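You operate a simulated robot arm through the tools that you are given. There is no shell and no other tool. Be economical: measure what you need, move in short steps, check, and stop when the job is done.

The job below is to be done with a simulated robot arm. You get a single attempt, and the scene is never put back.

TASK
Start the empty oven at 135 degrees for 60 minutes.
Fine: lock the door before the steam valve is opened; switch on, set both knobs, start one run.

It is judged by the outcome, as a careful person would: the job done as asked, and still so three seconds after it is handed in. It fails if anything else is knocked over, pushed out of place, dropped, spilled or broken.

THE ROBOT
A 7-joint arm with a two-finger gripper, on a carriage that runs on a rail from [-0.603, 0.002] to [1.777, -0.005] (x, y) and turns from -215 to 117 degrees about z. Base frame: it is fixed where the carriage stands at the start and does not move with it; the origin is on the floor, on the carriage's upright axis, x ahead of it, y to its left, z up. Lengths are in m, angles in degrees, forces in N, time in s.
Its first joint turns from -149.0 to 149.0 degrees. Places, roughly: door lever [0.7, -0.5, 1]; oven heat knob [1, -0.5, 1.2]; oven switch [1, -0.5, 0.8]; oven time knob [1, -0.5, 1.1]; steam valve [1.3, -0.8, 1.1]; vent lever [1.2, -0.7, 1.1]. Payload 2.45 kg.
The TCP is the grasp point between the finger pads, 0.026 m short of the fingertips. In the tool frame z runs along the fingers and y along their closing line. Largest opening 0.096 m; the body of the gripper starts 0.069 m behind the TCP.
Orientation is told as [roll, pitch, yaw] about the base's x, y, z axes, in that order, counted from this pose: with the fingers straight down and closing along the base's y, the tool's x points along the base's -x, its y along +y and its z along -z.

THE INTERFACE
- The arm moves only by the tool arm_command. Its argument "commands" is a list of rows, each an object of numbers (a shift or turn left out is 0, a gripper value left out holds the last): "ax", "ay", "az": the turn, a rotation vector about the tool's x, y, z in degrees; "tx", "ty", "tz": the shift along the tool's x, y, z in m; "gripper": the opening in per cent of the stroke, from 0 (shut) to 100 (fully open). In form: [{"ax": .., "ay": .., "az": .., "tx": .., "ty": .., "tz": .., "gripper": ..}, ...]. A call has 1 to 20 rows; each row is the pose to reach, as a shift and turn from the pose commanded when the call began, along the tool's axes at that moment. A row lasts 0.2 s, in which the tool goes at most 0.05 m and 8.6 degrees; a call with a longer step from one row to the next is refused whole, and so is a gripper value outside its range. A pose out of reach is approached as far as the arm can. The call stops where the force on the tool passes 60 N (or 10 N more than at its start, if that is more) or the arm is blocked; 0.2 s more then pass. The fingers move at their own pace and stop on an object; they squeeze with about 25 N. The grip force told is the motor's: it shows also when the fingers shut on nothing. Time passes only in rows, and 0.2 s behind the last, so rows that repeat a pose let the fingers close. It gives the time, the measured TCP pose, the force on the tool (base axes), the opening and the grip force at its end, in the units of the frame above (readings bear some noise), with the torque about the TCP (base axes, N m) and any sound that the robot's microphone picked up.
- Cameras (640 x 400 px; columns grow to the right, rows downward): "scene" is now at [0.0131, 0.1003, 1.6928]; the picture's right is [-0.70, -0.72, 0.00], its down [-0.39, 0.38, -0.84] and it looks along [0.60, -0.58, -0.55] (base axes); focal length 285 px, centre (320, 200). "wrist" rides on the gripper at [0.082, 0.003, -0.098] in the tool frame; the picture's right is [-0.04, 1.00, 0.00], its down [-0.73, -0.03, -0.68] and it looks along [-0.68, -0.03, 0.73] (tool axes); focal length 256 px, centre (320, 200).
- snapshot(camera): a new picture of that camera. It takes no simulated time.
- lift_body(by): slides the trunk up (or, below 0, down) by that many m; the arm and the scene camera ride with it, the base frame stays. It gives what a move gives, with no picture.
- steer(legs): drives the robot by 1 to 6 legs, each [ahead, left, turn to the left] in m, m and degrees, along the robot's own axes; the way and the turn of a leg run together, so that a leg with both is an arc; at most 1.5 m and 180 degrees a leg. The arm and the cameras ride along, it lands a little off, and it stops where it bumps. It keeps to its track: a leg is cut to what the track allows. It gives what a move gives.
- pan_tilt(pan, tilt): turns the head with the scene camera to pan (to the left, within 155 degrees either way) and tilt (down, from -29 to 69), counted from straight ahead of the robot. It gives what a move gives.
- measure_at(camera, pixels): for up to 12 pixels [column, row] of the newest picture of that camera ("zoom" is the newest enlarged one), the place [x, y, z] in the base frame of the surface seen there, good to about 0.002 m, but the place of the scene camera against the robot may be out by one fixed shift of up to 0.012 m in any direction. It takes no simulated time.
- inspect(camera, box): a new picture of the part [left, top, right, bottom] of that camera's present view, enlarged. It takes no simulated time.
- hand_in(): hands the job in; it is judged then, once.

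Go step by step. Measure first, check grasps and placings, and put right what went wrong. The budget is 80 turns and 52 pictures, counting those below and the enlarged ones. Unless the task says otherwise, let go and move clear before handing in, and close with one line.

The tools are called as name(argument=value, ...) on one line, values as JSON. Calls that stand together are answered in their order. arm_command: Moves the arm, as the interface text tells. Its arguments: {"type":"object","properties":{"commands":{"type":"array","items":{"type":"object","properties":{"ax":{"type":"number"},"ay":{"type":"number"},"az":{"type":"number"},"tx":{"type":"number"},"ty":{"type":"number"},"tz":{"type":"number"},"gripper":{"type":"number"}}}}},"required":["commands"]} The other tools are called the same way: lift_body (by) slides the trunk up or down; steer (legs) drives the base; pan_tilt (pan, tilt) turns the head that bears the scene camera; snapshot (camera) takes a picture; measure_at (camera, pixels) gives the place of the surface under pixels of a picture; inspect (camera, box) takes an enlarged picture of a part of a camera's view; hand_in () hands the job in.

At the start:

```text
time: 0.0
ee_pos: [0.6017, -0.2705, 1.0003]
tcp_rot: [0.1, 0.0, 0.0]
ft_force: [1.0, 0.3, 0.3]
moment: [-0.01, 0.04, 0.03]
finger_gap: 0.0963
grasp_force: 0.1
trunk travel left (down, up): [-0.675, 0.035]
robot x, y, heading: [0.0007, 0.0002, 0.0]
head pan, tilt: [-44.1, 33.4]
```

scene: 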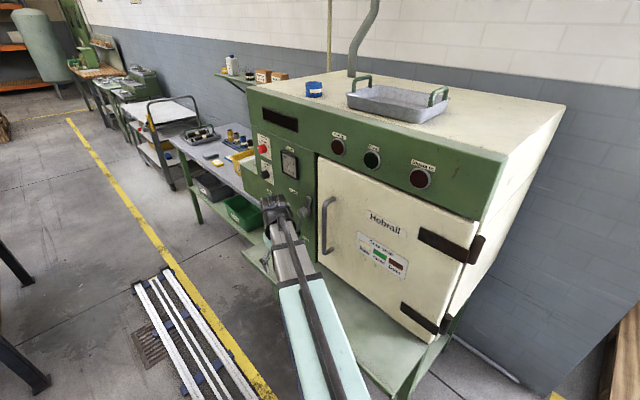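
wrist: 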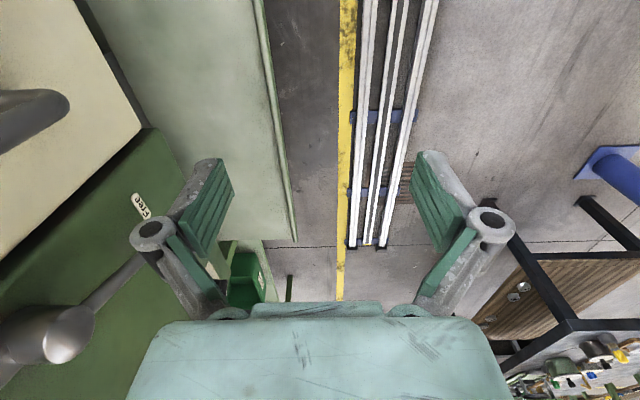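

The scene picture shows the oven with controls left of the door (about pixels 250-310, 100-240) and lamps on top (337-420, 145-180). I'll enlarge the panel first.

inspect(camera="scene", box=[235, 90, 345, 270])

inspect(camera="scene", box=[300, 110, 480, 290])

```text
2.22 times, centred on (290, 180) of scene
```

zoom: 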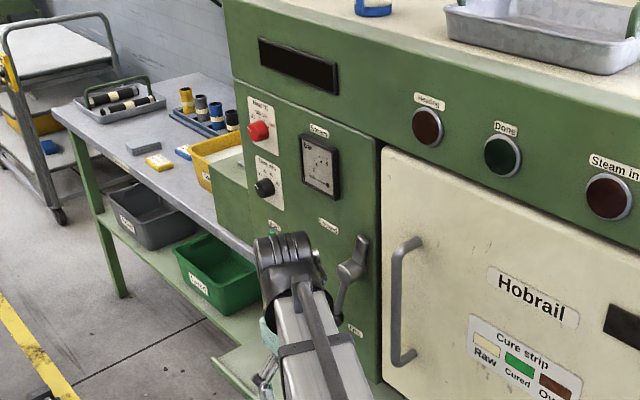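

```text
2.22 times, centred on (390, 200) of scene
```

zoom: 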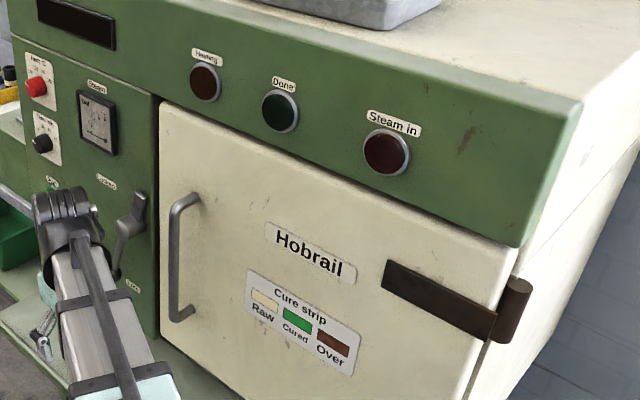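

The front panel reads: heat knob (red), time knob (black), meter, switch, and door lever with Locked/Free labels. I'll measure them in the zoom.

inspect(camera="scene", box=[240, 120, 330, 210])

measure_at(camera="scene", pixels=[[263, 149], [266, 174], [290, 165], [281, 118], [306, 201], [300, 230], [330, 220], [337, 147], [420, 178], [250, 95], [335, 350]])

```text
4.44 times, centred on (285, 165) of scene
```

zoom: 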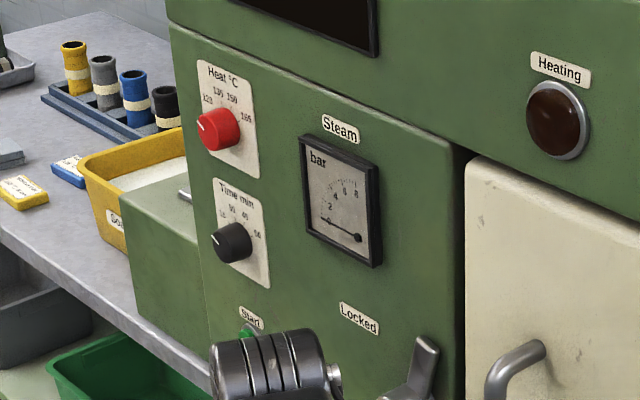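

```text
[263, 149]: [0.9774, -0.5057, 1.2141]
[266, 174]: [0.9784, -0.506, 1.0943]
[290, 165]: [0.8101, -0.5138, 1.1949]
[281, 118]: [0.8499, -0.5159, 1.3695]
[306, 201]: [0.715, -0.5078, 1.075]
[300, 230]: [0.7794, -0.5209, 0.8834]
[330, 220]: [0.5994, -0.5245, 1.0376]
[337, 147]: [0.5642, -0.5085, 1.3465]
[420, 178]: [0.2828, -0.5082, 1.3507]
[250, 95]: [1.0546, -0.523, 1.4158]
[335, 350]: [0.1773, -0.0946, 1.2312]
```

Start button and lock label are seen; the arm covers the rest. I'll check clearance for driving along the rail: the bench edge and handle.

measure_at(camera="scene", pixels=[[172, 140], [215, 178], [236, 197], [243, 162], [328, 205], [303, 202], [475, 250], [150, 140], [290, 285], [240, 250]])

pan_tilt(pan=0, tilt=35)

snapshot(camera="scene")

```text
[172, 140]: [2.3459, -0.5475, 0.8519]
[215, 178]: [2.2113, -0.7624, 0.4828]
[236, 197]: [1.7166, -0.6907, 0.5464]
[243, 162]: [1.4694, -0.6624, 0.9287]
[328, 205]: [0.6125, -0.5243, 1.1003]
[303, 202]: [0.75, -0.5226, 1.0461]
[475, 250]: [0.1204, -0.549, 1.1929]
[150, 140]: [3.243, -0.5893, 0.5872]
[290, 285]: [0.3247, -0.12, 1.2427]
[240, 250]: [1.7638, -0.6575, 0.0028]
```

```text
time: 1.1
ee_pos: [0.6025, -0.2698, 0.9995]
tcp_rot: [0.0, 0.0, 0.0]
ft_force: [0.1, 0.1, 0.6]
moment: [-0.04, 0.03, 0.02]
finger_gap: 0.0958
grasp_force: 0.1
trunk travel left (down, up): [-0.675, 0.035]
robot x, y, heading: [-0.0002, 0.0016, -0.2]
head pan, tilt: [0.0, 35.0]
```

```text
46 pictures are left
```

scene: 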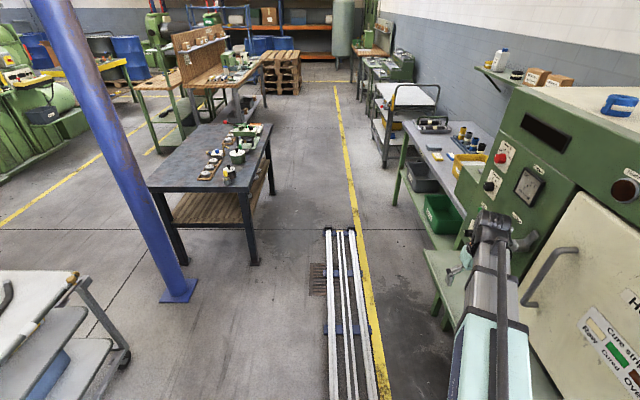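

The lane ahead along the rail is clear at y≈-0.27. I'll drive to x≈1.5 and look back at the oven's front and left side.

steer(legs=[[1.4, 0, 0]])

pan_tilt(pan=-115, tilt=35)

snapshot(camera="scene")

```text
time: 8.2
ee_pos: [2.0132, -0.2752, 0.9999]
tcp_rot: [0.0, 0.0, -0.1]
ft_force: [-0.1, 1.1, -0.7]
moment: [0.01, -0.01, 0.0]
finger_gap: 0.0962
grasp_force: 0.1
trunk travel left (down, up): [-0.675, 0.035]
robot x, y, heading: [1.4141, -0.0041, 0.1]
head pan, tilt: [0.0, 35.0]
```

```text
time: 10.1
ee_pos: [2.0149, -0.2745, 0.9988]
tcp_rot: [0.0, 0.0, -0.1]
ft_force: [0.7, 0.5, 0.2]
moment: [0.01, 0.0, -0.04]
finger_gap: 0.0961
grasp_force: 0.0
trunk travel left (down, up): [-0.675, 0.035]
robot x, y, heading: [1.4118, -0.0063, -0.2]
head pan, tilt: [-115.0, 35.0]
```

```text
45 pictures are left
```

scene: 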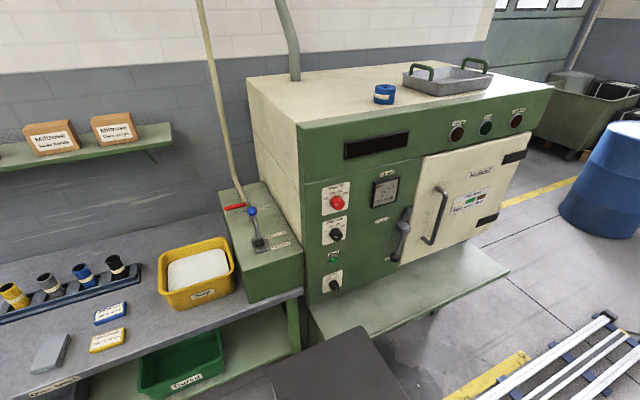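

Now everything is visible: knobs (337,202), (337,236), Start (334,258), switch (334,284), lever (403,225), valve (240,206) and vent lever (255,225). I'll enlarge these.

inspect(camera="scene", box=[310, 170, 430, 300])

inspect(camera="scene", box=[210, 185, 310, 265])

measure_at(camera="scene", pixels=[[337, 202], [337, 236], [334, 258], [334, 285], [403, 226], [392, 258], [408, 208], [235, 207], [253, 211], [258, 243], [270, 265], [312, 215]])

```text
3.08 times, centred on (370, 235) of scene
```

zoom: 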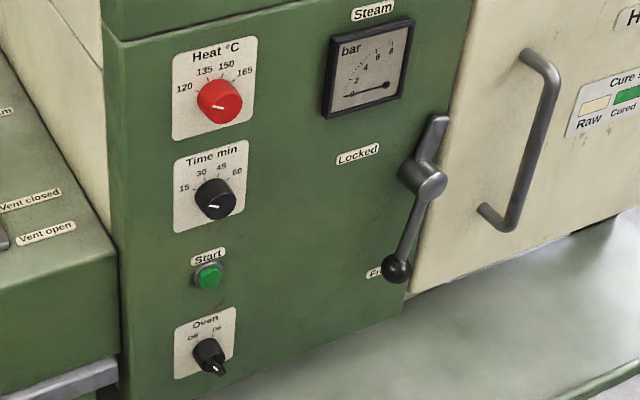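

```text
5.00 times, centred on (260, 225) of scene
```

zoom: 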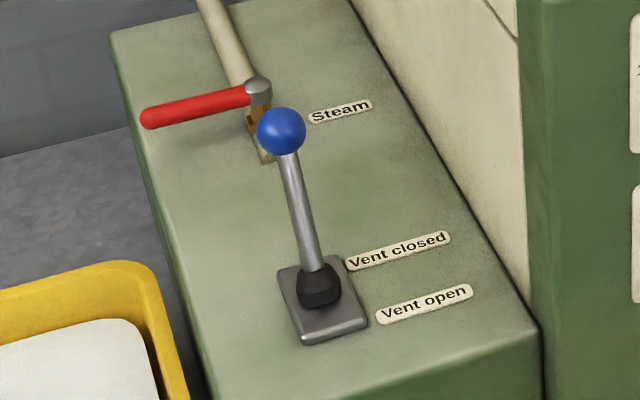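

```text
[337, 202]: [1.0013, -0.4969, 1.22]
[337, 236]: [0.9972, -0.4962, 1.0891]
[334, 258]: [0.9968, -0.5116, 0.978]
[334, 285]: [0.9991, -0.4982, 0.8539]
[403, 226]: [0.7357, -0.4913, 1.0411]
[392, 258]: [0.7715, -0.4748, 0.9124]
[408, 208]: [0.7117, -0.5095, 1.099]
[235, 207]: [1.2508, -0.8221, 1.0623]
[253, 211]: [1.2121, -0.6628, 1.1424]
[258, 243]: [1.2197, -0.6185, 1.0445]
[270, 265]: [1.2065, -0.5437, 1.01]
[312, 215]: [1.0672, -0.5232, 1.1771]
```

Controls are located. I'll stop in front of the panel (robot x≈1.0) for a face-on reading of the knob pointers and labels.

steer(legs=[[-0.45, 0, 0]])

pan_tilt(pan=-92, tilt=42)

snapshot(camera="scene")

```text
time: 12.8
ee_pos: [1.5715, -0.2707, 0.9997]
tcp_rot: [0.0, 0.0, 0.0]
ft_force: [0.0, -0.1, 0.4]
moment: [0.01, -0.03, -0.04]
finger_gap: 0.096
grasp_force: 0.0
trunk travel left (down, up): [-0.675, 0.035]
robot x, y, heading: [0.969, -0.0025, 0.1]
head pan, tilt: [-115.0, 35.0]
```

```text
time: 13.7
ee_pos: [1.5712, -0.2715, 0.9996]
tcp_rot: [0.1, 0.0, 0.1]
ft_force: [0.2, 0.4, 0.6]
moment: [0.01, 0.02, 0.03]
finger_gap: 0.096
grasp_force: 0.2
trunk travel left (down, up): [-0.675, 0.035]
robot x, y, heading: [0.968, -0.0072, 0.3]
head pan, tilt: [-92.0, 42.0]
```

```text
42 pictures are left
```

scene: 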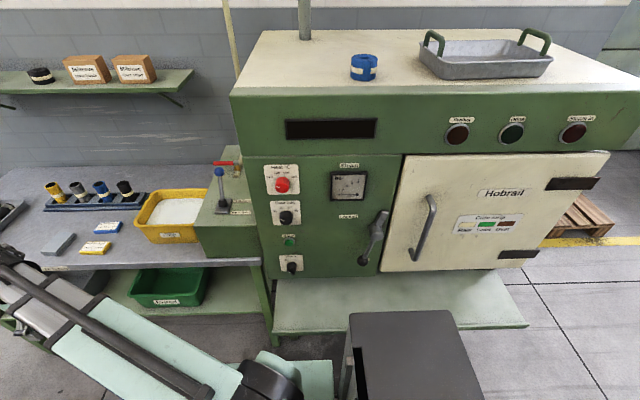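

inspect(camera="scene", box=[255, 155, 405, 285])

inspect(camera="scene", box=[258, 160, 308, 230])

measure_at(camera="scene", pixels=[[283, 185], [287, 217], [289, 242], [291, 265], [349, 216], [365, 251], [378, 229], [365, 259], [374, 240], [385, 213], [223, 205], [222, 172]])

```text
3.08 times, centred on (330, 220) of scene
```

zoom: 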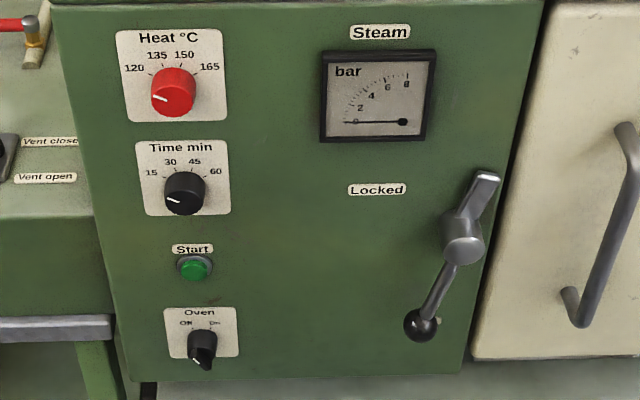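

```text
5.71 times, centred on (283, 195) of scene
```

zoom: 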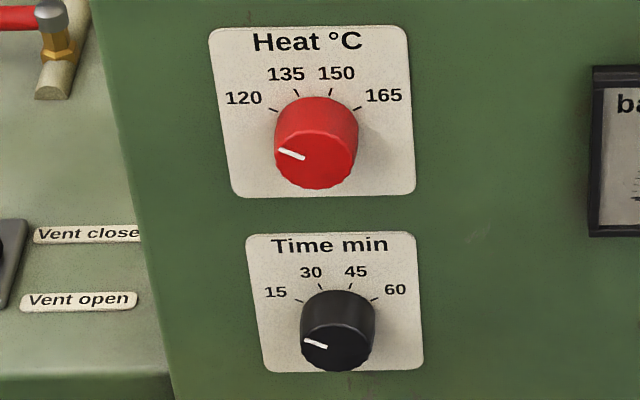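

```text
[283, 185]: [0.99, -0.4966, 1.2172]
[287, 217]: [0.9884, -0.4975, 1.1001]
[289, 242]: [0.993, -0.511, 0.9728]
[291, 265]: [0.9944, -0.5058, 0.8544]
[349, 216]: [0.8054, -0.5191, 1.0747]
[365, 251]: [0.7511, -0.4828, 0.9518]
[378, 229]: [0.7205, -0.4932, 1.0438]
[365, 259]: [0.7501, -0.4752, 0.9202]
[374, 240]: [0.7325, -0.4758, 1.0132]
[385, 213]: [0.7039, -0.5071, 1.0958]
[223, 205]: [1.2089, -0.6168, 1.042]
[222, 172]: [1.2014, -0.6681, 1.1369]
```

Both pointers sit at the lowest mark (120 and 15), the switch is at Off-ish, the lever handle is down at Free. I'll measure the dial ticks to get the angles.

measure_at(camera="zoom", pixels=[[273, 109], [297, 92], [331, 91], [357, 107], [280, 150], [304, 158], [296, 297], [319, 285], [350, 285], [374, 299], [306, 340], [326, 346]])

inspect(camera="scene", box=[270, 225, 320, 280])

inspect(camera="scene", box=[200, 130, 270, 225])

```text
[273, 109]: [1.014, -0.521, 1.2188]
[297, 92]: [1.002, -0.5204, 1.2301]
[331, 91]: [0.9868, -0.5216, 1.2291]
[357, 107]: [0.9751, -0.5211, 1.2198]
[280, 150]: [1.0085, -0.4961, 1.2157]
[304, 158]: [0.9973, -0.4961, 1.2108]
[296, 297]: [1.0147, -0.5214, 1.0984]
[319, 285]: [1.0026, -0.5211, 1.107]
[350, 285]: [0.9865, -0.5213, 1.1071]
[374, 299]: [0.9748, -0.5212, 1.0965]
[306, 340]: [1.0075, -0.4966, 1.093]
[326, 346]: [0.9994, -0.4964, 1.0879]
```

```text
7.27 times, centred on (295, 252) of scene
```

zoom: 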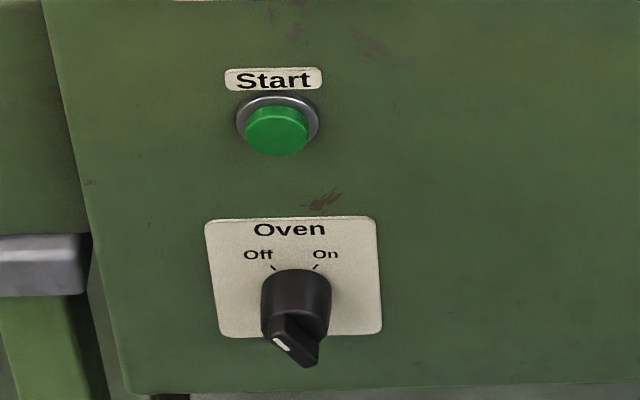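

```text
4.21 times, centred on (235, 178) of scene
```

zoom: 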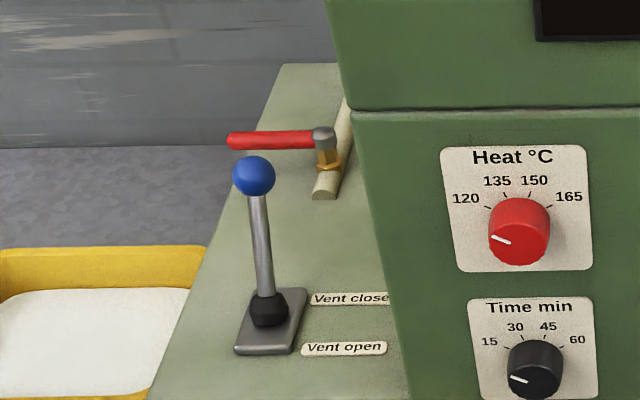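

Lever: pivot ≈(0.73,1.04), handle down at Free; knobs centred x≈0.994, z≈1.209/1.087, ticks at ±20/±60°; the vent lever leans back to "closed". Next: drive to x≈0.32 and swing the tool to point at the panel (−y).

steer(legs=[[-0.65, 0, 0]])

arm_command(commands=[{"ax": 8}, {"ax": 16}, {"ax": 24}, {"ax": 32}, {"ax": 40}, {"ax": 48}, {"ax": 56}, {"ax": 64}, {"ax": 72}, {"ax": 80}, {"ax": 85}, {"ax": 90}, {"ax": 90}])

pan_tilt(pan=-50, tilt=38)

snapshot(camera="scene")

snapshot(camera="wrist")

```text
time: 17.2
ee_pos: [0.933, -0.2712, 0.9995]
tcp_rot: [0.0, 0.0, 0.0]
ft_force: [0.6, -0.6, -0.7]
moment: [0.01, 0.01, -0.03]
finger_gap: 0.096
grasp_force: 0.1
trunk travel left (down, up): [-0.675, 0.035]
robot x, y, heading: [0.3317, -0.0026, 0.3]
head pan, tilt: [-92.0, 42.0]
```

```text
time: 20.0
ee_pos: [0.932, -0.2702, 1.0002]
tcp_rot: [-90.1, 0.0, 0.0]
ft_force: [0.7, 0.6, 0.2]
moment: [-0.03, 0.03, 0.0]
finger_gap: 0.0959
grasp_force: 0.1
trunk travel left (down, up): [-0.675, 0.035]
robot x, y, heading: [0.3328, -0.0004, 0.1]
head pan, tilt: [-92.0, 42.0]
```

```text
time: 21.1
ee_pos: [0.9314, -0.2712, 1.0007]
tcp_rot: [-90.0, 0.1, 0.1]
ft_force: [0.5, -0.3, -0.1]
moment: [0.03, 0.0, 0.01]
finger_gap: 0.0961
grasp_force: 0.0
trunk travel left (down, up): [-0.675, 0.035]
robot x, y, heading: [0.3314, -0.0049, -0.0]
head pan, tilt: [-50.0, 38.0]
```

```text
37 pictures are left
```

scene: 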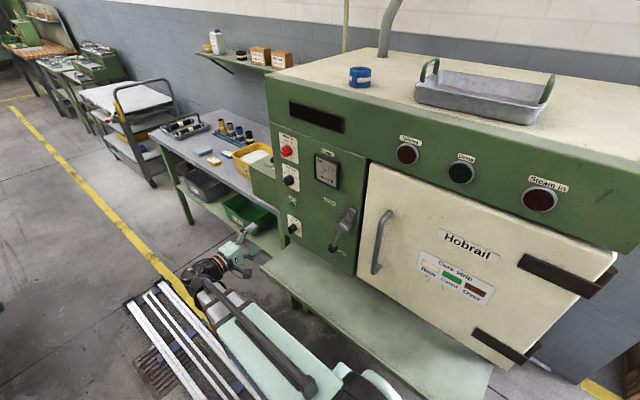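

```text
36 pictures are left
```

wrist: 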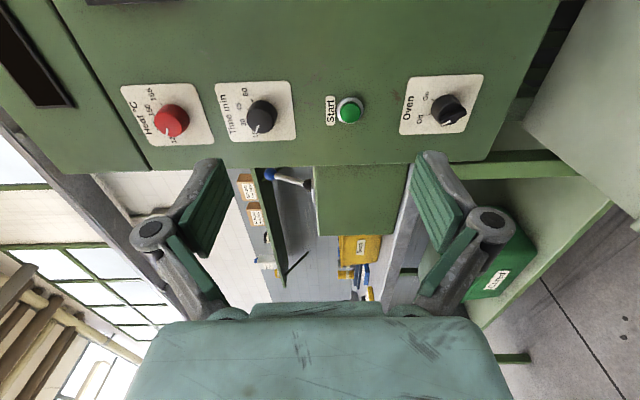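

The tool now points at the panel, and the wrist picture shows the knobs (172,122), (262,115), Start (349,110), switch (450,110). I'll measure them here for calibration against the scene camera.

measure_at(camera="wrist", pixels=[[172, 121], [262, 115], [349, 110], [450, 110], [155, 106], [156, 130], [238, 101], [238, 126], [425, 98], [423, 120], [300, 60], [460, 100]])

inspect(camera="wrist", box=[110, 60, 490, 160])

measure_at(camera="scene", pixels=[[348, 214], [335, 248], [340, 230], [288, 152], [290, 181], [291, 229]])

```text
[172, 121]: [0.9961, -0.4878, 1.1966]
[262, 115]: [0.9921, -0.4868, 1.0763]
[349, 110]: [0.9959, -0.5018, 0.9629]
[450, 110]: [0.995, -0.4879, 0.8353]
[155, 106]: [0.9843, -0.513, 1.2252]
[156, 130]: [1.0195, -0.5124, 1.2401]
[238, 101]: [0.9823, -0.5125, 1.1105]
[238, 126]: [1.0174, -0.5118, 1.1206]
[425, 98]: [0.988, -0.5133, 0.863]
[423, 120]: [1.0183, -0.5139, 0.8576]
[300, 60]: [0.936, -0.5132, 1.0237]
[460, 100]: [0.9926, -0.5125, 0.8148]
```

```text
1.68 times, centred on (300, 110) of wrist
```

zoom: 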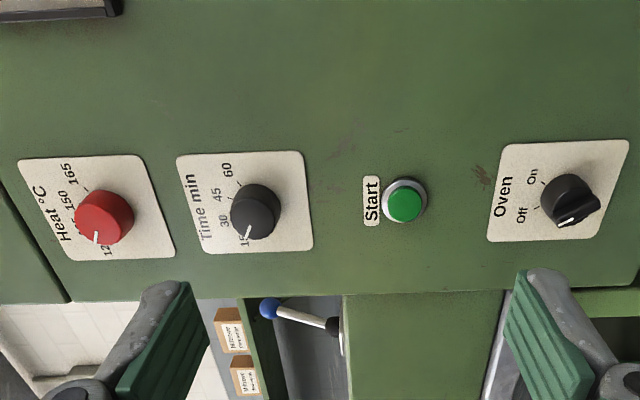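

```text
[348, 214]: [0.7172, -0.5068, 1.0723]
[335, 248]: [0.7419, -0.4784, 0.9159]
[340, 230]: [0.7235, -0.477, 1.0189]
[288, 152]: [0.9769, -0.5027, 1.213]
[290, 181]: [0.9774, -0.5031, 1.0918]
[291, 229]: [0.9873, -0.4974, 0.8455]
```

Calibration: the wrist sees the panel at y=-0.513 versus -0.521 in the scene, so the scene shift is about (0, +0.009, -0.012). I'll move to x≈0.68 to see the door lever with the wrist camera.

arm_command(commands=[{"tx": 0.05}, {"tx": 0.1}, {"tx": 0.15}, {"tx": 0.2}, {"tx": 0.25}, {"tx": 0.25}])

snapshot(camera="wrist")

```text
time: 22.5
ee_pos: [0.7858, -0.2876, 0.9452]
tcp_rot: [-90.0, -0.1, -0.1]
ft_force: [0.3, 0.3, 0.0]
moment: [-0.01, 0.01, 0.0]
finger_gap: 0.096
grasp_force: 0.0
out of reach, approached as far as the arm can: row 3, 4, 5, 6
trunk travel left (down, up): [-0.675, 0.035]
robot x, y, heading: [0.3287, 0.0007, 0.0]
head pan, tilt: [-50.0, 38.0]
```

```text
34 pictures are left
```

wrist: 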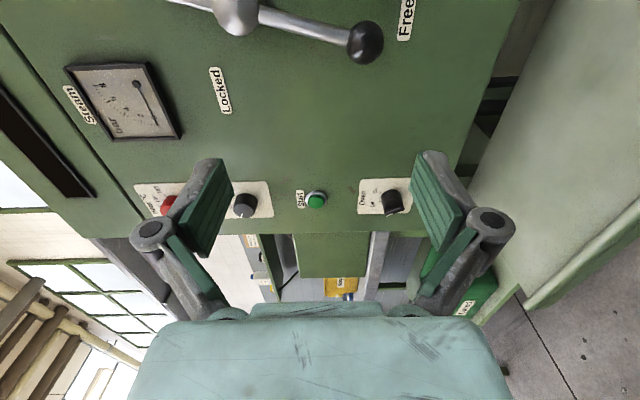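

Too near the base for that pose; the lever ball shows at (365,42). I'll drive back 0.22 m so the lever is comfortably in reach.

steer(legs=[[-0.22, 0, 0]])

arm_command(commands=[{"tx": -0.03}, {"tx": -0.06}, {"tx": -0.06}])

snapshot(camera="wrist")

```text
time: 24.2
ee_pos: [0.5663, -0.2883, 0.9458]
tcp_rot: [-90.0, 0.0, -0.3]
ft_force: [0.6, -0.8, -0.3]
moment: [0.01, -0.01, -0.05]
finger_gap: 0.0958
grasp_force: 0.2
trunk travel left (down, up): [-0.675, 0.035]
robot x, y, heading: [0.1119, -0.0011, 0.0]
head pan, tilt: [-50.0, 38.0]
```

```text
time: 25.0
ee_pos: [0.625, -0.2896, 0.9469]
tcp_rot: [-90.0, 0.0, -0.2]
ft_force: [-0.1, 0.2, 0.4]
moment: [0.01, 0.02, 0.01]
finger_gap: 0.096
grasp_force: 0.0
trunk travel left (down, up): [-0.675, 0.035]
robot x, y, heading: [0.113, 0.0009, -0.1]
head pan, tilt: [-50.0, 38.0]
```

```text
33 pictures are left
```

wrist: 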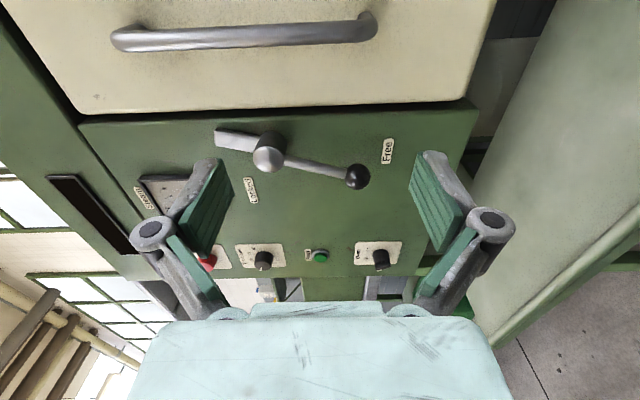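

measure_at(camera="wrist", pixels=[[358, 177], [344, 174], [267, 157], [318, 167], [230, 138], [388, 150], [251, 190], [290, 160], [300, 130], [240, 38], [300, 200]])

inspect(camera="wrist", box=[190, 100, 430, 240])

```text
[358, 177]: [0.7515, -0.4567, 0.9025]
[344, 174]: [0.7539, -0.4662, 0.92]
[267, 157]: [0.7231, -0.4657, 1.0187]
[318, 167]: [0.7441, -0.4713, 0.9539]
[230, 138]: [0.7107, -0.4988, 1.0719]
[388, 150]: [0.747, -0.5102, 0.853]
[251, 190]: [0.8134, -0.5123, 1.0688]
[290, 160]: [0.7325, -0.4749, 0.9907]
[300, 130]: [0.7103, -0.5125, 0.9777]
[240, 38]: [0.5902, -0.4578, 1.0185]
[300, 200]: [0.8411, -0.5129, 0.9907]
```

```text
2.67 times, centred on (310, 170) of wrist
```

zoom: 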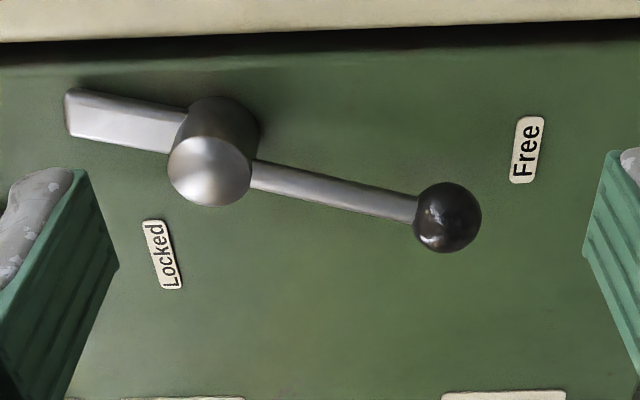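

Lever: pivot ≈(0.723, 1.020), ball centre ≈(0.752, -0.471, 0.902), Locked label at (0.813, 1.069) — so the ball must swing about 100° towards +x/up. I'll align in front of the ball, fingers rolled across the rod.

arm_command(commands=[{"tx": -0.02, "ty": 0.005, "az": -8, "gripper": 50}, {"tx": -0.04, "ty": 0.01, "az": -16}, {"tx": -0.06, "ty": 0.02, "az": -24}, {"tx": -0.08, "ty": 0.03, "az": -32}, {"tx": -0.1, "ty": 0.04, "az": -40}, {"tx": -0.127, "ty": 0.045, "tz": 0.02, "az": -48}, {"tx": -0.127, "ty": 0.045, "tz": 0.05, "az": -56}, {"tx": -0.127, "ty": 0.045, "tz": 0.08, "az": -60}, {"tx": -0.127, "ty": 0.045, "tz": 0.11, "az": -60}, {"tx": -0.127, "ty": 0.045, "tz": 0.11, "az": -60}])

snapshot(camera="wrist")

```text
time: 27.2
ee_pos: [0.752, -0.3997, 0.9028]
tcp_rot: [-90.1, 60.1, -0.3]
ft_force: [0.4, -0.1, 0.3]
moment: [-0.02, 0.0, -0.01]
finger_gap: 0.048
grasp_force: 0.2
trunk travel left (down, up): [-0.675, 0.035]
robot x, y, heading: [0.1147, -0.0008, -0.2]
head pan, tilt: [-50.0, 38.0]
```

```text
31 pictures are left
```

wrist: 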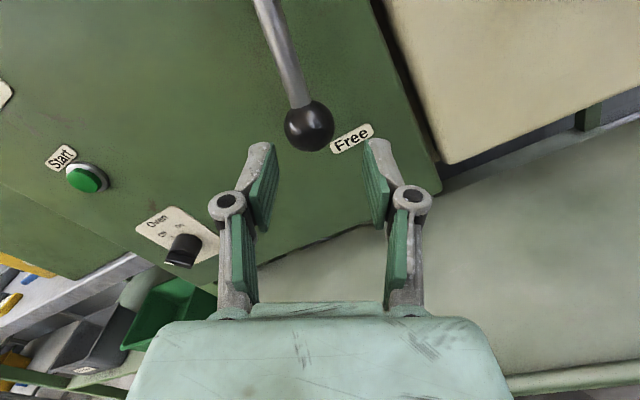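

The ball at (309,126) lies nearly between the pads. Quick measure, then advance.

measure_at(camera="wrist", pixels=[[309, 128], [287, 126], [331, 126], [309, 150], [298, 100]])

arm_command(commands=[{"tz": 0.02}, {"tz": 0.04}, {"tz": 0.06}, {"tz": 0.074}, {"tz": 0.074, "gripper": 38}, {"tz": 0.074, "gripper": 38}])

snapshot(camera="wrist")

```text
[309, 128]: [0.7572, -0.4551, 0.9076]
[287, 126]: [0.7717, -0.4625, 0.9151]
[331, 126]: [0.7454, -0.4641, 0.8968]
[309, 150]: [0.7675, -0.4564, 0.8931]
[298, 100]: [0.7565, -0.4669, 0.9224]
```

```text
time: 28.6
ee_pos: [0.7543, -0.4723, 0.9039]
tcp_rot: [-90.2, 60.1, -0.3]
ft_force: [10.6, 4.0, 7.8]
moment: [0.03, -0.07, 0.2]
finger_gap: 0.046
grasp_force: 6.9
trunk travel left (down, up): [-0.675, 0.035]
robot x, y, heading: [0.1115, 0.0018, -0.3]
head pan, tilt: [-50.0, 38.0]
```

```text
30 pictures are left
```

wrist: 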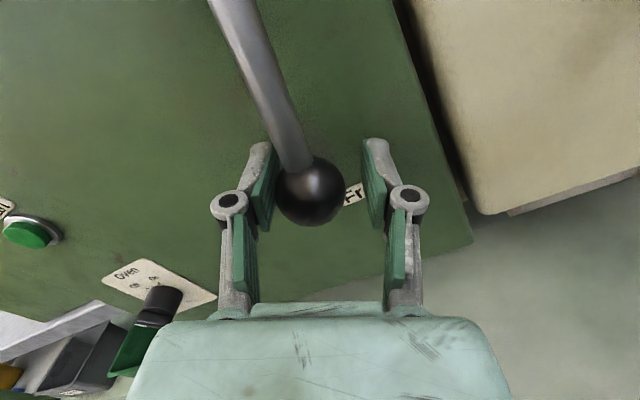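

The left pad touches the ball because the grip sits ~5 mm off; ball centre ≈(0.758, 0.905). I'll correct and swing along the arc about the pivot, to about α=87°.

arm_command(commands=[{"tx": -0.0009, "ty": -0.0064, "gripper": 44}, {"tx": -0.0009, "ty": -0.0064, "gripper": 44}, {"tx": -0.004, "ty": -0.0274, "az": 7}, {"tx": -0.0033, "ty": -0.0483, "az": 14}, {"tx": 0.0012, "ty": -0.0688, "az": 21}, {"tx": 0.0089, "ty": -0.0883, "az": 28}, {"tx": 0.0201, "ty": -0.106, "az": 35}, {"tx": 0.0341, "ty": -0.1217, "az": 42}, {"tx": 0.0507, "ty": -0.1346, "az": 49}, {"tx": 0.0507, "ty": -0.1346, "az": 49}])

snapshot(camera="wrist")

```text
time: 30.8
ee_pos: [0.8423, -0.4751, 1.0126]
tcp_rot: [-90.2, 11.0, -0.2]
ft_force: [-0.5, -0.5, 2.2]
moment: [0.02, -0.02, 0.0]
finger_gap: 0.0439
grasp_force: 1.5
trunk travel left (down, up): [-0.675, 0.035]
robot x, y, heading: [0.1135, -0.0018, -0.0]
head pan, tilt: [-50.0, 38.0]
```

```text
29 pictures are left
```

wrist: 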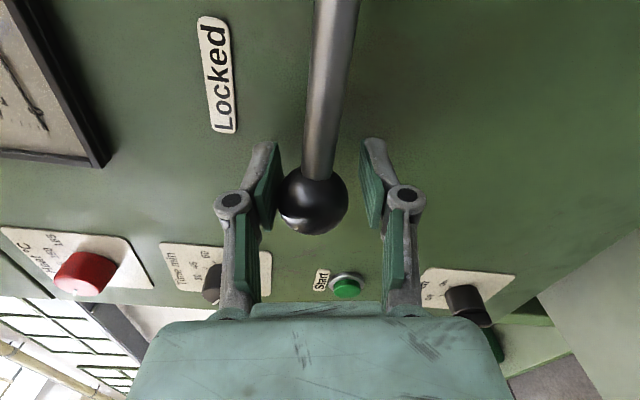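

The lever has swung to about horizontal, just under the "Locked" label. I'll continue gently to find its end (stop) near 100-117°.

arm_command(commands=[{"tx": 0.0023, "ty": -0.0103, "az": 3.5}, {"tx": 0.0047, "ty": -0.0205, "az": 7}, {"tx": 0.0086, "ty": -0.0302, "az": 10}, {"tx": 0.0129, "ty": -0.0398, "az": 14}, {"tx": 0.0129, "ty": -0.0398, "az": 14}])

snapshot(camera="wrist")

```text
time: 31.8
ee_pos: [0.8406, -0.4785, 1.036]
tcp_rot: [-88.4, -1.7, -0.4]
ft_force: [1.6, -4.6, -40.4]
moment: [-0.33, 0.43, 0.13]
finger_gap: 0.0663
grasp_force: 18.4
trunk travel left (down, up): [-0.675, 0.035]
robot x, y, heading: [0.1128, -0.0, -0.1]
head pan, tilt: [-50.0, 38.0]
stopped in row 4: the force on the tool passed its limit at 65 N (the readings are from after the stop); the commanded pose is now the measured one
```

```text
28 pictures are left
```

wrist: 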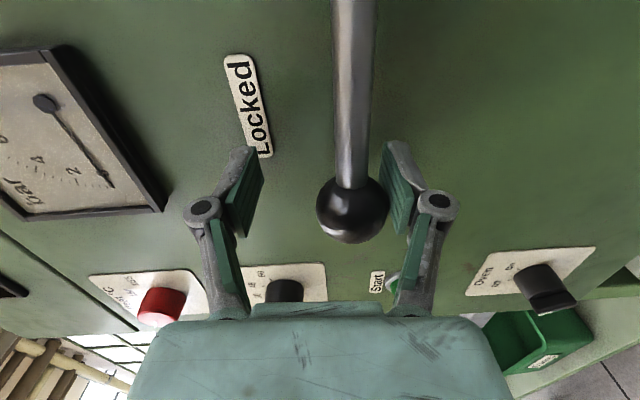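

The lever hit its end stop (65 N), horizontal beside "Locked". I'll ease off, back straight out, and check.

arm_command(commands=[{"ty": 0.012, "gripper": 75}, {"ty": 0.012}, {"ty": 0.012, "tz": -0.04}, {"ty": 0.012, "tz": -0.08}, {"ty": 0.012, "tz": -0.12}, {"ty": 0.012, "tz": -0.17}, {"ty": 0.012, "tz": -0.17}])

snapshot(camera="scene")

snapshot(camera="wrist")

```text
time: 33.4
ee_pos: [0.8406, -0.3029, 1.0368]
tcp_rot: [-89.1, -2.1, -0.6]
ft_force: [0.5, 1.1, -0.6]
moment: [0.01, -0.02, 0.04]
finger_gap: 0.072
grasp_force: 0.0
trunk travel left (down, up): [-0.675, 0.035]
robot x, y, heading: [0.1085, 0.0005, -0.2]
head pan, tilt: [-50.0, 38.0]
```

```text
27 pictures are left
```

scene: 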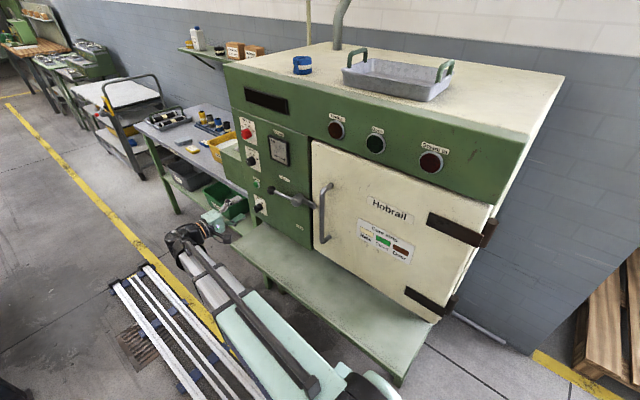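

```text
26 pictures are left
```

wrist: 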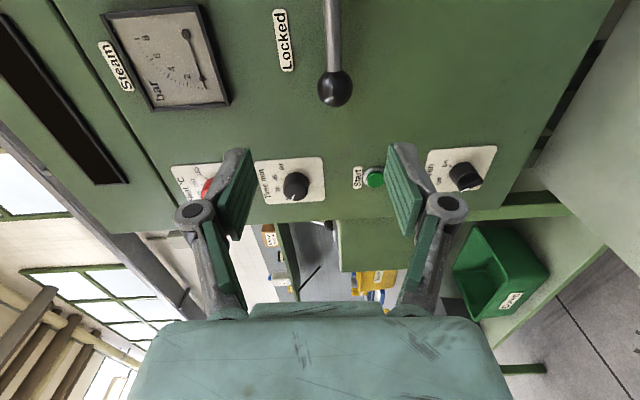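

The lever is horizontal at "Locked" (scene 290,197). Next the switch: drive forward 0.22 m, square the tool, and look at the switch closely.

steer(legs=[[0.22, 0, 0]])

arm_command(commands=[{"ax": 0.9, "az": -2.1, "tx": 0.03, "ty": 0.04}, {"ax": 0.9, "az": -2.1, "tx": 0.07, "ty": 0.08}, {"ax": 0.9, "az": -2.1, "tx": 0.11, "ty": 0.12}, {"ax": 0.9, "az": -2.1, "tx": 0.13, "ty": 0.16}, {"ax": 0.9, "az": -2.1, "tx": 0.13, "ty": 0.19}, {"ax": 0.9, "az": -2.1, "tx": 0.13, "ty": 0.19}])

inspect(camera="wrist", box=[200, 60, 460, 220])

```text
time: 35.1
ee_pos: [1.0594, -0.3088, 1.0361]
tcp_rot: [-89.1, -2.0, -0.7]
ft_force: [-0.2, 0.2, 0.2]
moment: [-0.02, 0.0, -0.01]
finger_gap: 0.072
grasp_force: 0.1
trunk travel left (down, up): [-0.675, 0.035]
robot x, y, heading: [0.3282, -0.0006, -0.3]
head pan, tilt: [-50.0, 38.0]
```

```text
refused: row 2 steps farther than a row can; nothing moved
```

```text
2.46 times, centred on (330, 140) of wrist
```

zoom: 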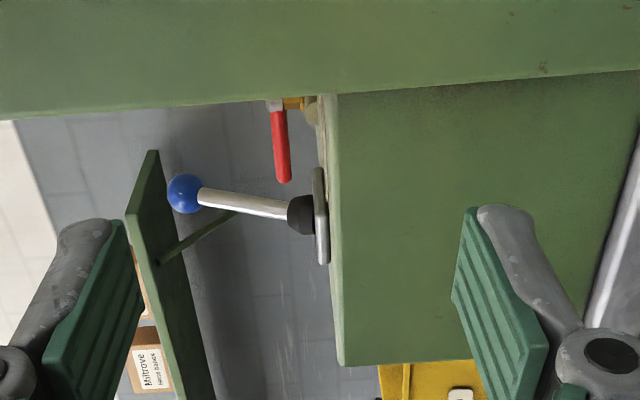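

Step too long; I'll repeat with smaller rows.

arm_command(commands=[{"ax": 0.9, "az": -2.1, "tx": 0.025, "ty": 0.035}, {"ax": 0.9, "az": -2.1, "tx": 0.05, "ty": 0.07}, {"ax": 0.9, "az": -2.1, "tx": 0.075, "ty": 0.105}, {"ax": 0.9, "az": -2.1, "tx": 0.1, "ty": 0.14}, {"ax": 0.9, "az": -2.1, "tx": 0.12, "ty": 0.175}, {"ax": 0.9, "az": -2.1, "tx": 0.12, "ty": 0.195}, {"ax": 0.9, "az": -2.1, "tx": 0.12, "ty": 0.195}])

inspect(camera="wrist", box=[200, 40, 460, 200])

```text
time: 36.7
ee_pos: [0.9494, -0.3029, 0.8372]
tcp_rot: [-90.0, 0.2, -0.8]
ft_force: [-0.2, -0.2, 1.2]
moment: [0.05, 0.01, 0.03]
finger_gap: 0.0718
grasp_force: 0.1
trunk travel left (down, up): [-0.675, 0.035]
robot x, y, heading: [0.3315, -0.0024, -0.4]
head pan, tilt: [-50.0, 38.0]
```

```text
2.46 times, centred on (330, 120) of wrist
```

zoom: 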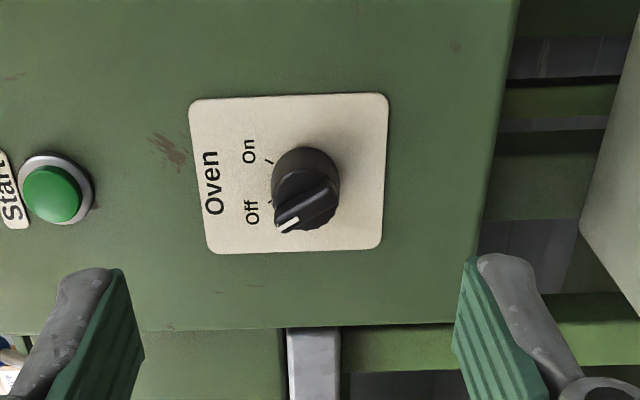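

measure_at(camera="zoom", pixels=[[267, 161], [267, 203], [283, 225], [322, 192], [300, 215], [320, 165], [335, 205], [275, 190], [300, 210], [288, 222], [56, 193]])

inspect(camera="wrist", box=[290, 90, 350, 145])

```text
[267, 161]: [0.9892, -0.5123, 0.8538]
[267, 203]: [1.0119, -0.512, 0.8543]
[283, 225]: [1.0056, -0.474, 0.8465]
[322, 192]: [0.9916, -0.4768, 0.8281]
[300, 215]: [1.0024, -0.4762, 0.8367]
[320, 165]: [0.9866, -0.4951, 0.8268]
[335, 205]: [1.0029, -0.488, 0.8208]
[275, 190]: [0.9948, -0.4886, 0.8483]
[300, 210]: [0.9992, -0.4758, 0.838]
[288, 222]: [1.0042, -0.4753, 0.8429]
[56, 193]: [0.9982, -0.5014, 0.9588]
```

```text
7.27 times, centred on (320, 118) of wrist
```

zoom: 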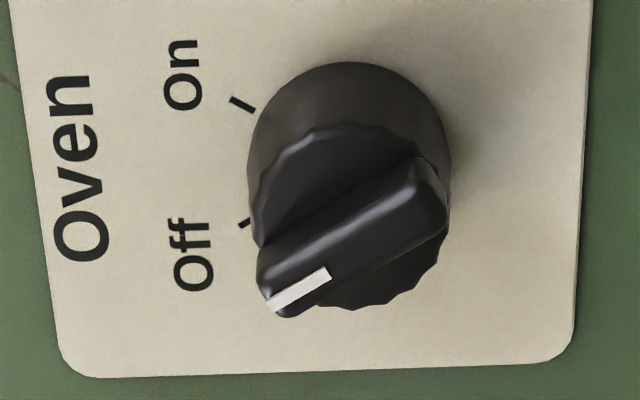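

Switch pointer is on Off; centre ≈(0.998, 0.836), body 35 mm wide, On is ~60° clockwise. I'll pre-align in front with roll -60°.

arm_command(commands=[{"tx": -0.01, "az": -8, "gripper": 60}, {"tx": -0.02, "az": -16}, {"tx": -0.03, "az": -24}, {"tx": -0.04, "az": -32}, {"tx": -0.05, "az": -40, "tz": 0.02}, {"tx": -0.05, "ty": 0.001, "tz": 0.05, "az": -48}, {"tx": -0.05, "ty": 0.001, "tz": 0.08, "az": -56}, {"tx": -0.05, "ty": 0.001, "tz": 0.097, "az": -60}, {"tx": -0.05, "ty": 0.001, "tz": 0.097, "az": -60}])

snapshot(camera="wrist")

```text
time: 38.7
ee_pos: [0.9969, -0.4026, 0.8389]
tcp_rot: [-90.0, 60.1, -0.8]
ft_force: [0.2, -0.1, -0.1]
moment: [0.03, -0.01, -0.03]
finger_gap: 0.0575
grasp_force: 0.2
trunk travel left (down, up): [-0.675, 0.035]
robot x, y, heading: [0.3362, -0.0003, -0.6]
head pan, tilt: [-50.0, 38.0]
```

```text
22 pictures are left
```

wrist: 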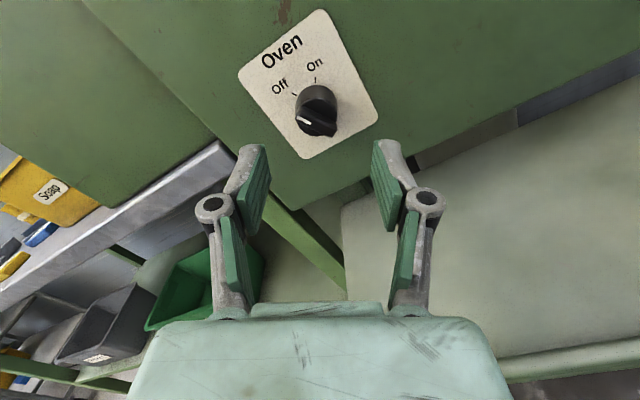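

Aligned with the switch between the pads (318,110). Check its centre, then advance to grip depth (TCP y≈-0.478).

measure_at(camera="wrist", pixels=[[318, 100], [318, 118], [304, 121], [333, 128], [297, 112], [338, 108], [316, 82], [292, 93]])

```text
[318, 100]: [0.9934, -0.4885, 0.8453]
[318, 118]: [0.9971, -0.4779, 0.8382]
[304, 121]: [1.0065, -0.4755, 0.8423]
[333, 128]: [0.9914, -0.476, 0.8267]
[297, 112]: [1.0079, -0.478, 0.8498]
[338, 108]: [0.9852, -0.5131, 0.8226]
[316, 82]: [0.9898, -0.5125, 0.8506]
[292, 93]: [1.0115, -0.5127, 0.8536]
```

arm_command(commands=[{"tx": -0.0036, "tz": 0.03}, {"tx": -0.0036, "tz": 0.06}, {"tx": -0.0036, "tz": 0.076}, {"tx": -0.0036, "tz": 0.076, "gripper": 0}, {"tx": -0.0036, "tz": 0.076}, {"tx": -0.0036, "tz": 0.076}])

snapshot(camera="wrist")

```text
time: 40.1
ee_pos: [0.9997, -0.4764, 0.8366]
tcp_rot: [-90.5, 60.2, -0.9]
ft_force: [25.8, -5.2, 20.6]
moment: [0.67, -0.03, 0.78]
finger_gap: 0.0321
grasp_force: 44.8
trunk travel left (down, up): [-0.675, 0.035]
robot x, y, heading: [0.3335, -0.0003, -0.3]
head pan, tilt: [-50.0, 38.0]
```

```text
21 pictures are left
```

wrist: 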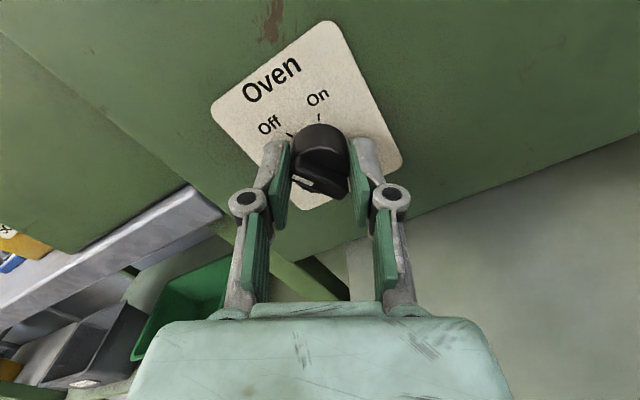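

The knob is gripped (gap 32 mm) but with ~33 N side load; I'll recentre by 3 mm along -y and then turn +60°.

arm_command(commands=[{"ty": -0.003}, {"ty": -0.003, "az": 6}, {"ty": -0.003, "az": 12}, {"ty": -0.003, "az": 18}, {"ty": -0.003, "az": 24}, {"ty": -0.003, "az": 30}, {"ty": -0.003, "az": 36}, {"ty": -0.003, "az": 42}, {"ty": -0.003, "az": 48}, {"ty": -0.003, "az": 54}, {"ty": -0.003, "az": 60}, {"ty": -0.003, "az": 63}, {"ty": -0.003, "az": 63}])

snapshot(camera="wrist")

```text
time: 42.9
ee_pos: [0.9976, -0.4756, 0.8359]
tcp_rot: [-89.9, -2.9, -0.8]
ft_force: [1.2, 16.7, -3.4]
moment: [0.04, 0.75, -0.28]
finger_gap: 0.0322
grasp_force: 45.0
trunk travel left (down, up): [-0.675, 0.035]
robot x, y, heading: [0.3299, 0.003, -0.4]
head pan, tilt: [-50.0, 38.0]
```

```text
20 pictures are left
```

wrist: 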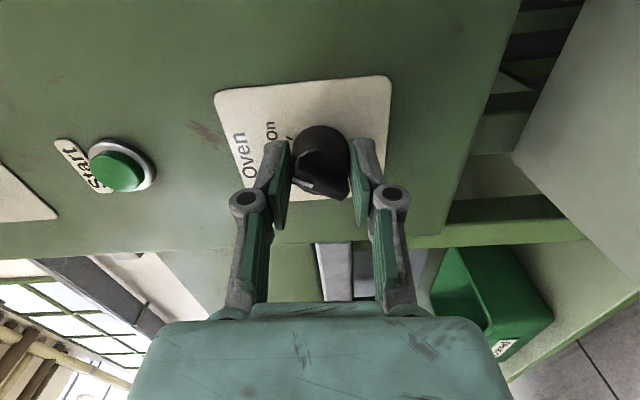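

The knob kept its place in the grip, so it turned with it. Release, back off, inspect.

arm_command(commands=[{"gripper": 60}, {"gripper": 60}, {"gripper": 60}, {"tz": -0.04}, {"tz": -0.08}, {"tz": -0.12}, {"tz": -0.14, "tx": 0.03}, {"tz": -0.14, "tx": 0.03}])

inspect(camera="wrist", box=[170, 40, 450, 210])

```text
time: 44.7
ee_pos: [0.9704, -0.336, 0.8355]
tcp_rot: [-90.1, -3.0, -0.8]
ft_force: [-0.5, 0.8, -0.3]
moment: [0.01, 0.01, 0.0]
finger_gap: 0.0577
grasp_force: 0.0
trunk travel left (down, up): [-0.675, 0.035]
robot x, y, heading: [0.3311, -0.001, -0.4]
head pan, tilt: [-50.0, 38.0]
```

```text
2.29 times, centred on (310, 125) of wrist
```

zoom: 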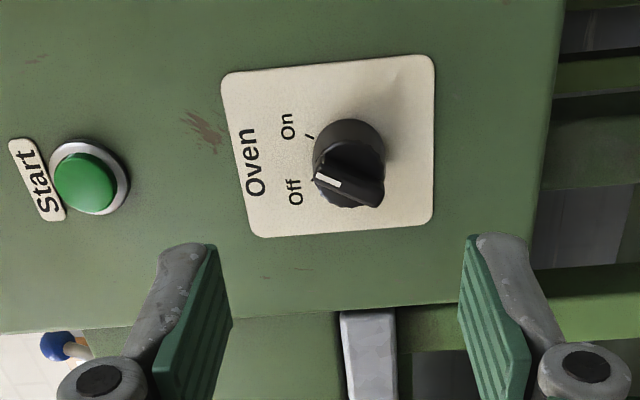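

The pointer moved past vertical towards On, but perhaps not fully. I'll zoom for its angle.

inspect(camera="wrist", box=[280, 75, 360, 145])

```text
5.71 times, centred on (320, 110) of wrist
```

zoom: 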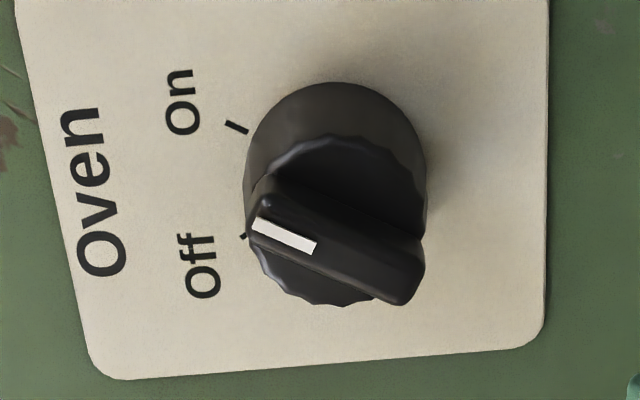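

measure_at(camera="zoom", pixels=[[255, 225], [318, 247], [262, 200], [415, 255], [250, 235], [395, 300], [236, 128], [245, 236], [410, 265], [330, 240]])

```text
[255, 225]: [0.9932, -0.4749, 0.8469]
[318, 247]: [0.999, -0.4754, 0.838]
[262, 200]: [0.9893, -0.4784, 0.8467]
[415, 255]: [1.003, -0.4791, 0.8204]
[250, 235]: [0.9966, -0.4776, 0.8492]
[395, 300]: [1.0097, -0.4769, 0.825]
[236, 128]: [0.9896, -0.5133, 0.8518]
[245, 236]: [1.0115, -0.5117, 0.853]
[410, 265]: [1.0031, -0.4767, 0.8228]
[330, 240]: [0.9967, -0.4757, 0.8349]
```

Pointer is at ~+30° (edges give 28-33°), i.e. on On. Now the heat knob at ≈(0.998, 1.198): align with roll -40°.

arm_command(commands=[{"tx": -0.005, "ty": -0.04, "az": -5}, {"tx": -0.01, "ty": -0.08, "az": -10}, {"tx": -0.015, "ty": -0.12, "az": -15}, {"tx": -0.02, "ty": -0.16, "az": -20}, {"tx": -0.025, "ty": -0.2, "az": -25}, {"tx": -0.03, "ty": -0.24, "az": -30}, {"tx": -0.037, "ty": -0.28, "az": -35}, {"tx": -0.043, "ty": -0.32, "az": -40}, {"tx": -0.0475, "ty": -0.3605, "az": -43}, {"tx": -0.0475, "ty": -0.3605, "tz": 0.03, "az": -43}, {"tx": -0.0475, "ty": -0.3605, "tz": 0.06, "az": -43}, {"tx": -0.0475, "ty": -0.3605, "tz": 0.06, "az": -43}])

snapshot(camera="wrist")

```text
time: 47.3
ee_pos: [1.0006, -0.3976, 1.1965]
tcp_rot: [-90.0, 40.0, -0.7]
ft_force: [-0.3, 0.0, -1.1]
moment: [-0.02, 0.01, 0.0]
finger_gap: 0.0575
grasp_force: 0.0
trunk travel left (down, up): [-0.675, 0.035]
robot x, y, heading: [0.3325, -0.0014, -0.6]
head pan, tilt: [-50.0, 38.0]
```

```text
17 pictures are left
```

wrist: 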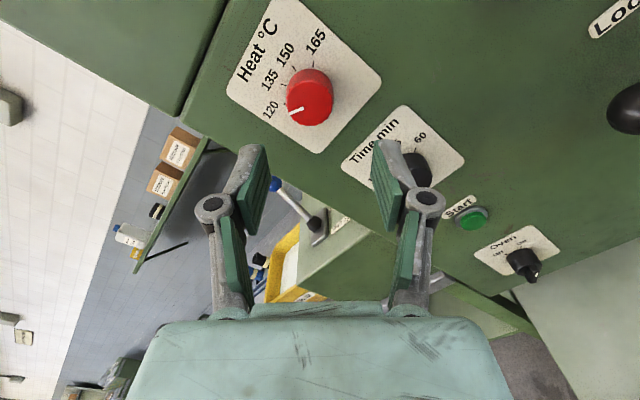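

measure_at(camera="wrist", pixels=[[310, 104], [290, 104], [330, 104], [310, 86], [310, 122], [291, 112], [303, 108]])

```text
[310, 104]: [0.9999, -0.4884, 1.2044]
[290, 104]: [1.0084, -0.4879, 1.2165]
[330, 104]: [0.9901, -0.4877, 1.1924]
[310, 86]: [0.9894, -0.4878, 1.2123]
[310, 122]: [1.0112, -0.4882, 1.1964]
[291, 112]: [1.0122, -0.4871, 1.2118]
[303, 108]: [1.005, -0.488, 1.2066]
```

Heat knob centre ≈(0.9997, 1.2044): shift 8 mm up, advance and grip.

arm_command(commands=[{"tx": 0.0051, "ty": -0.0061, "tz": 0.02}, {"tx": 0.0051, "ty": -0.0061, "tz": 0.05}, {"tx": 0.0051, "ty": -0.0061, "tz": 0.079}, {"tx": 0.0051, "ty": -0.0061, "tz": 0.079, "gripper": 0}, {"tx": 0.0051, "ty": -0.0061, "tz": 0.079}, {"tx": 0.0051, "ty": -0.0061, "tz": 0.079}])

```text
time: 48.7
ee_pos: [0.9997, -0.4745, 1.2057]
tcp_rot: [-90.1, 40.2, -0.7]
ft_force: [10.0, -6.2, 14.6]
moment: [-0.13, -0.02, 0.61]
finger_gap: 0.0357
grasp_force: 45.0
trunk travel left (down, up): [-0.675, 0.035]
robot x, y, heading: [0.3321, 0.0016, -0.3]
head pan, tilt: [-50.0, 38.0]
```

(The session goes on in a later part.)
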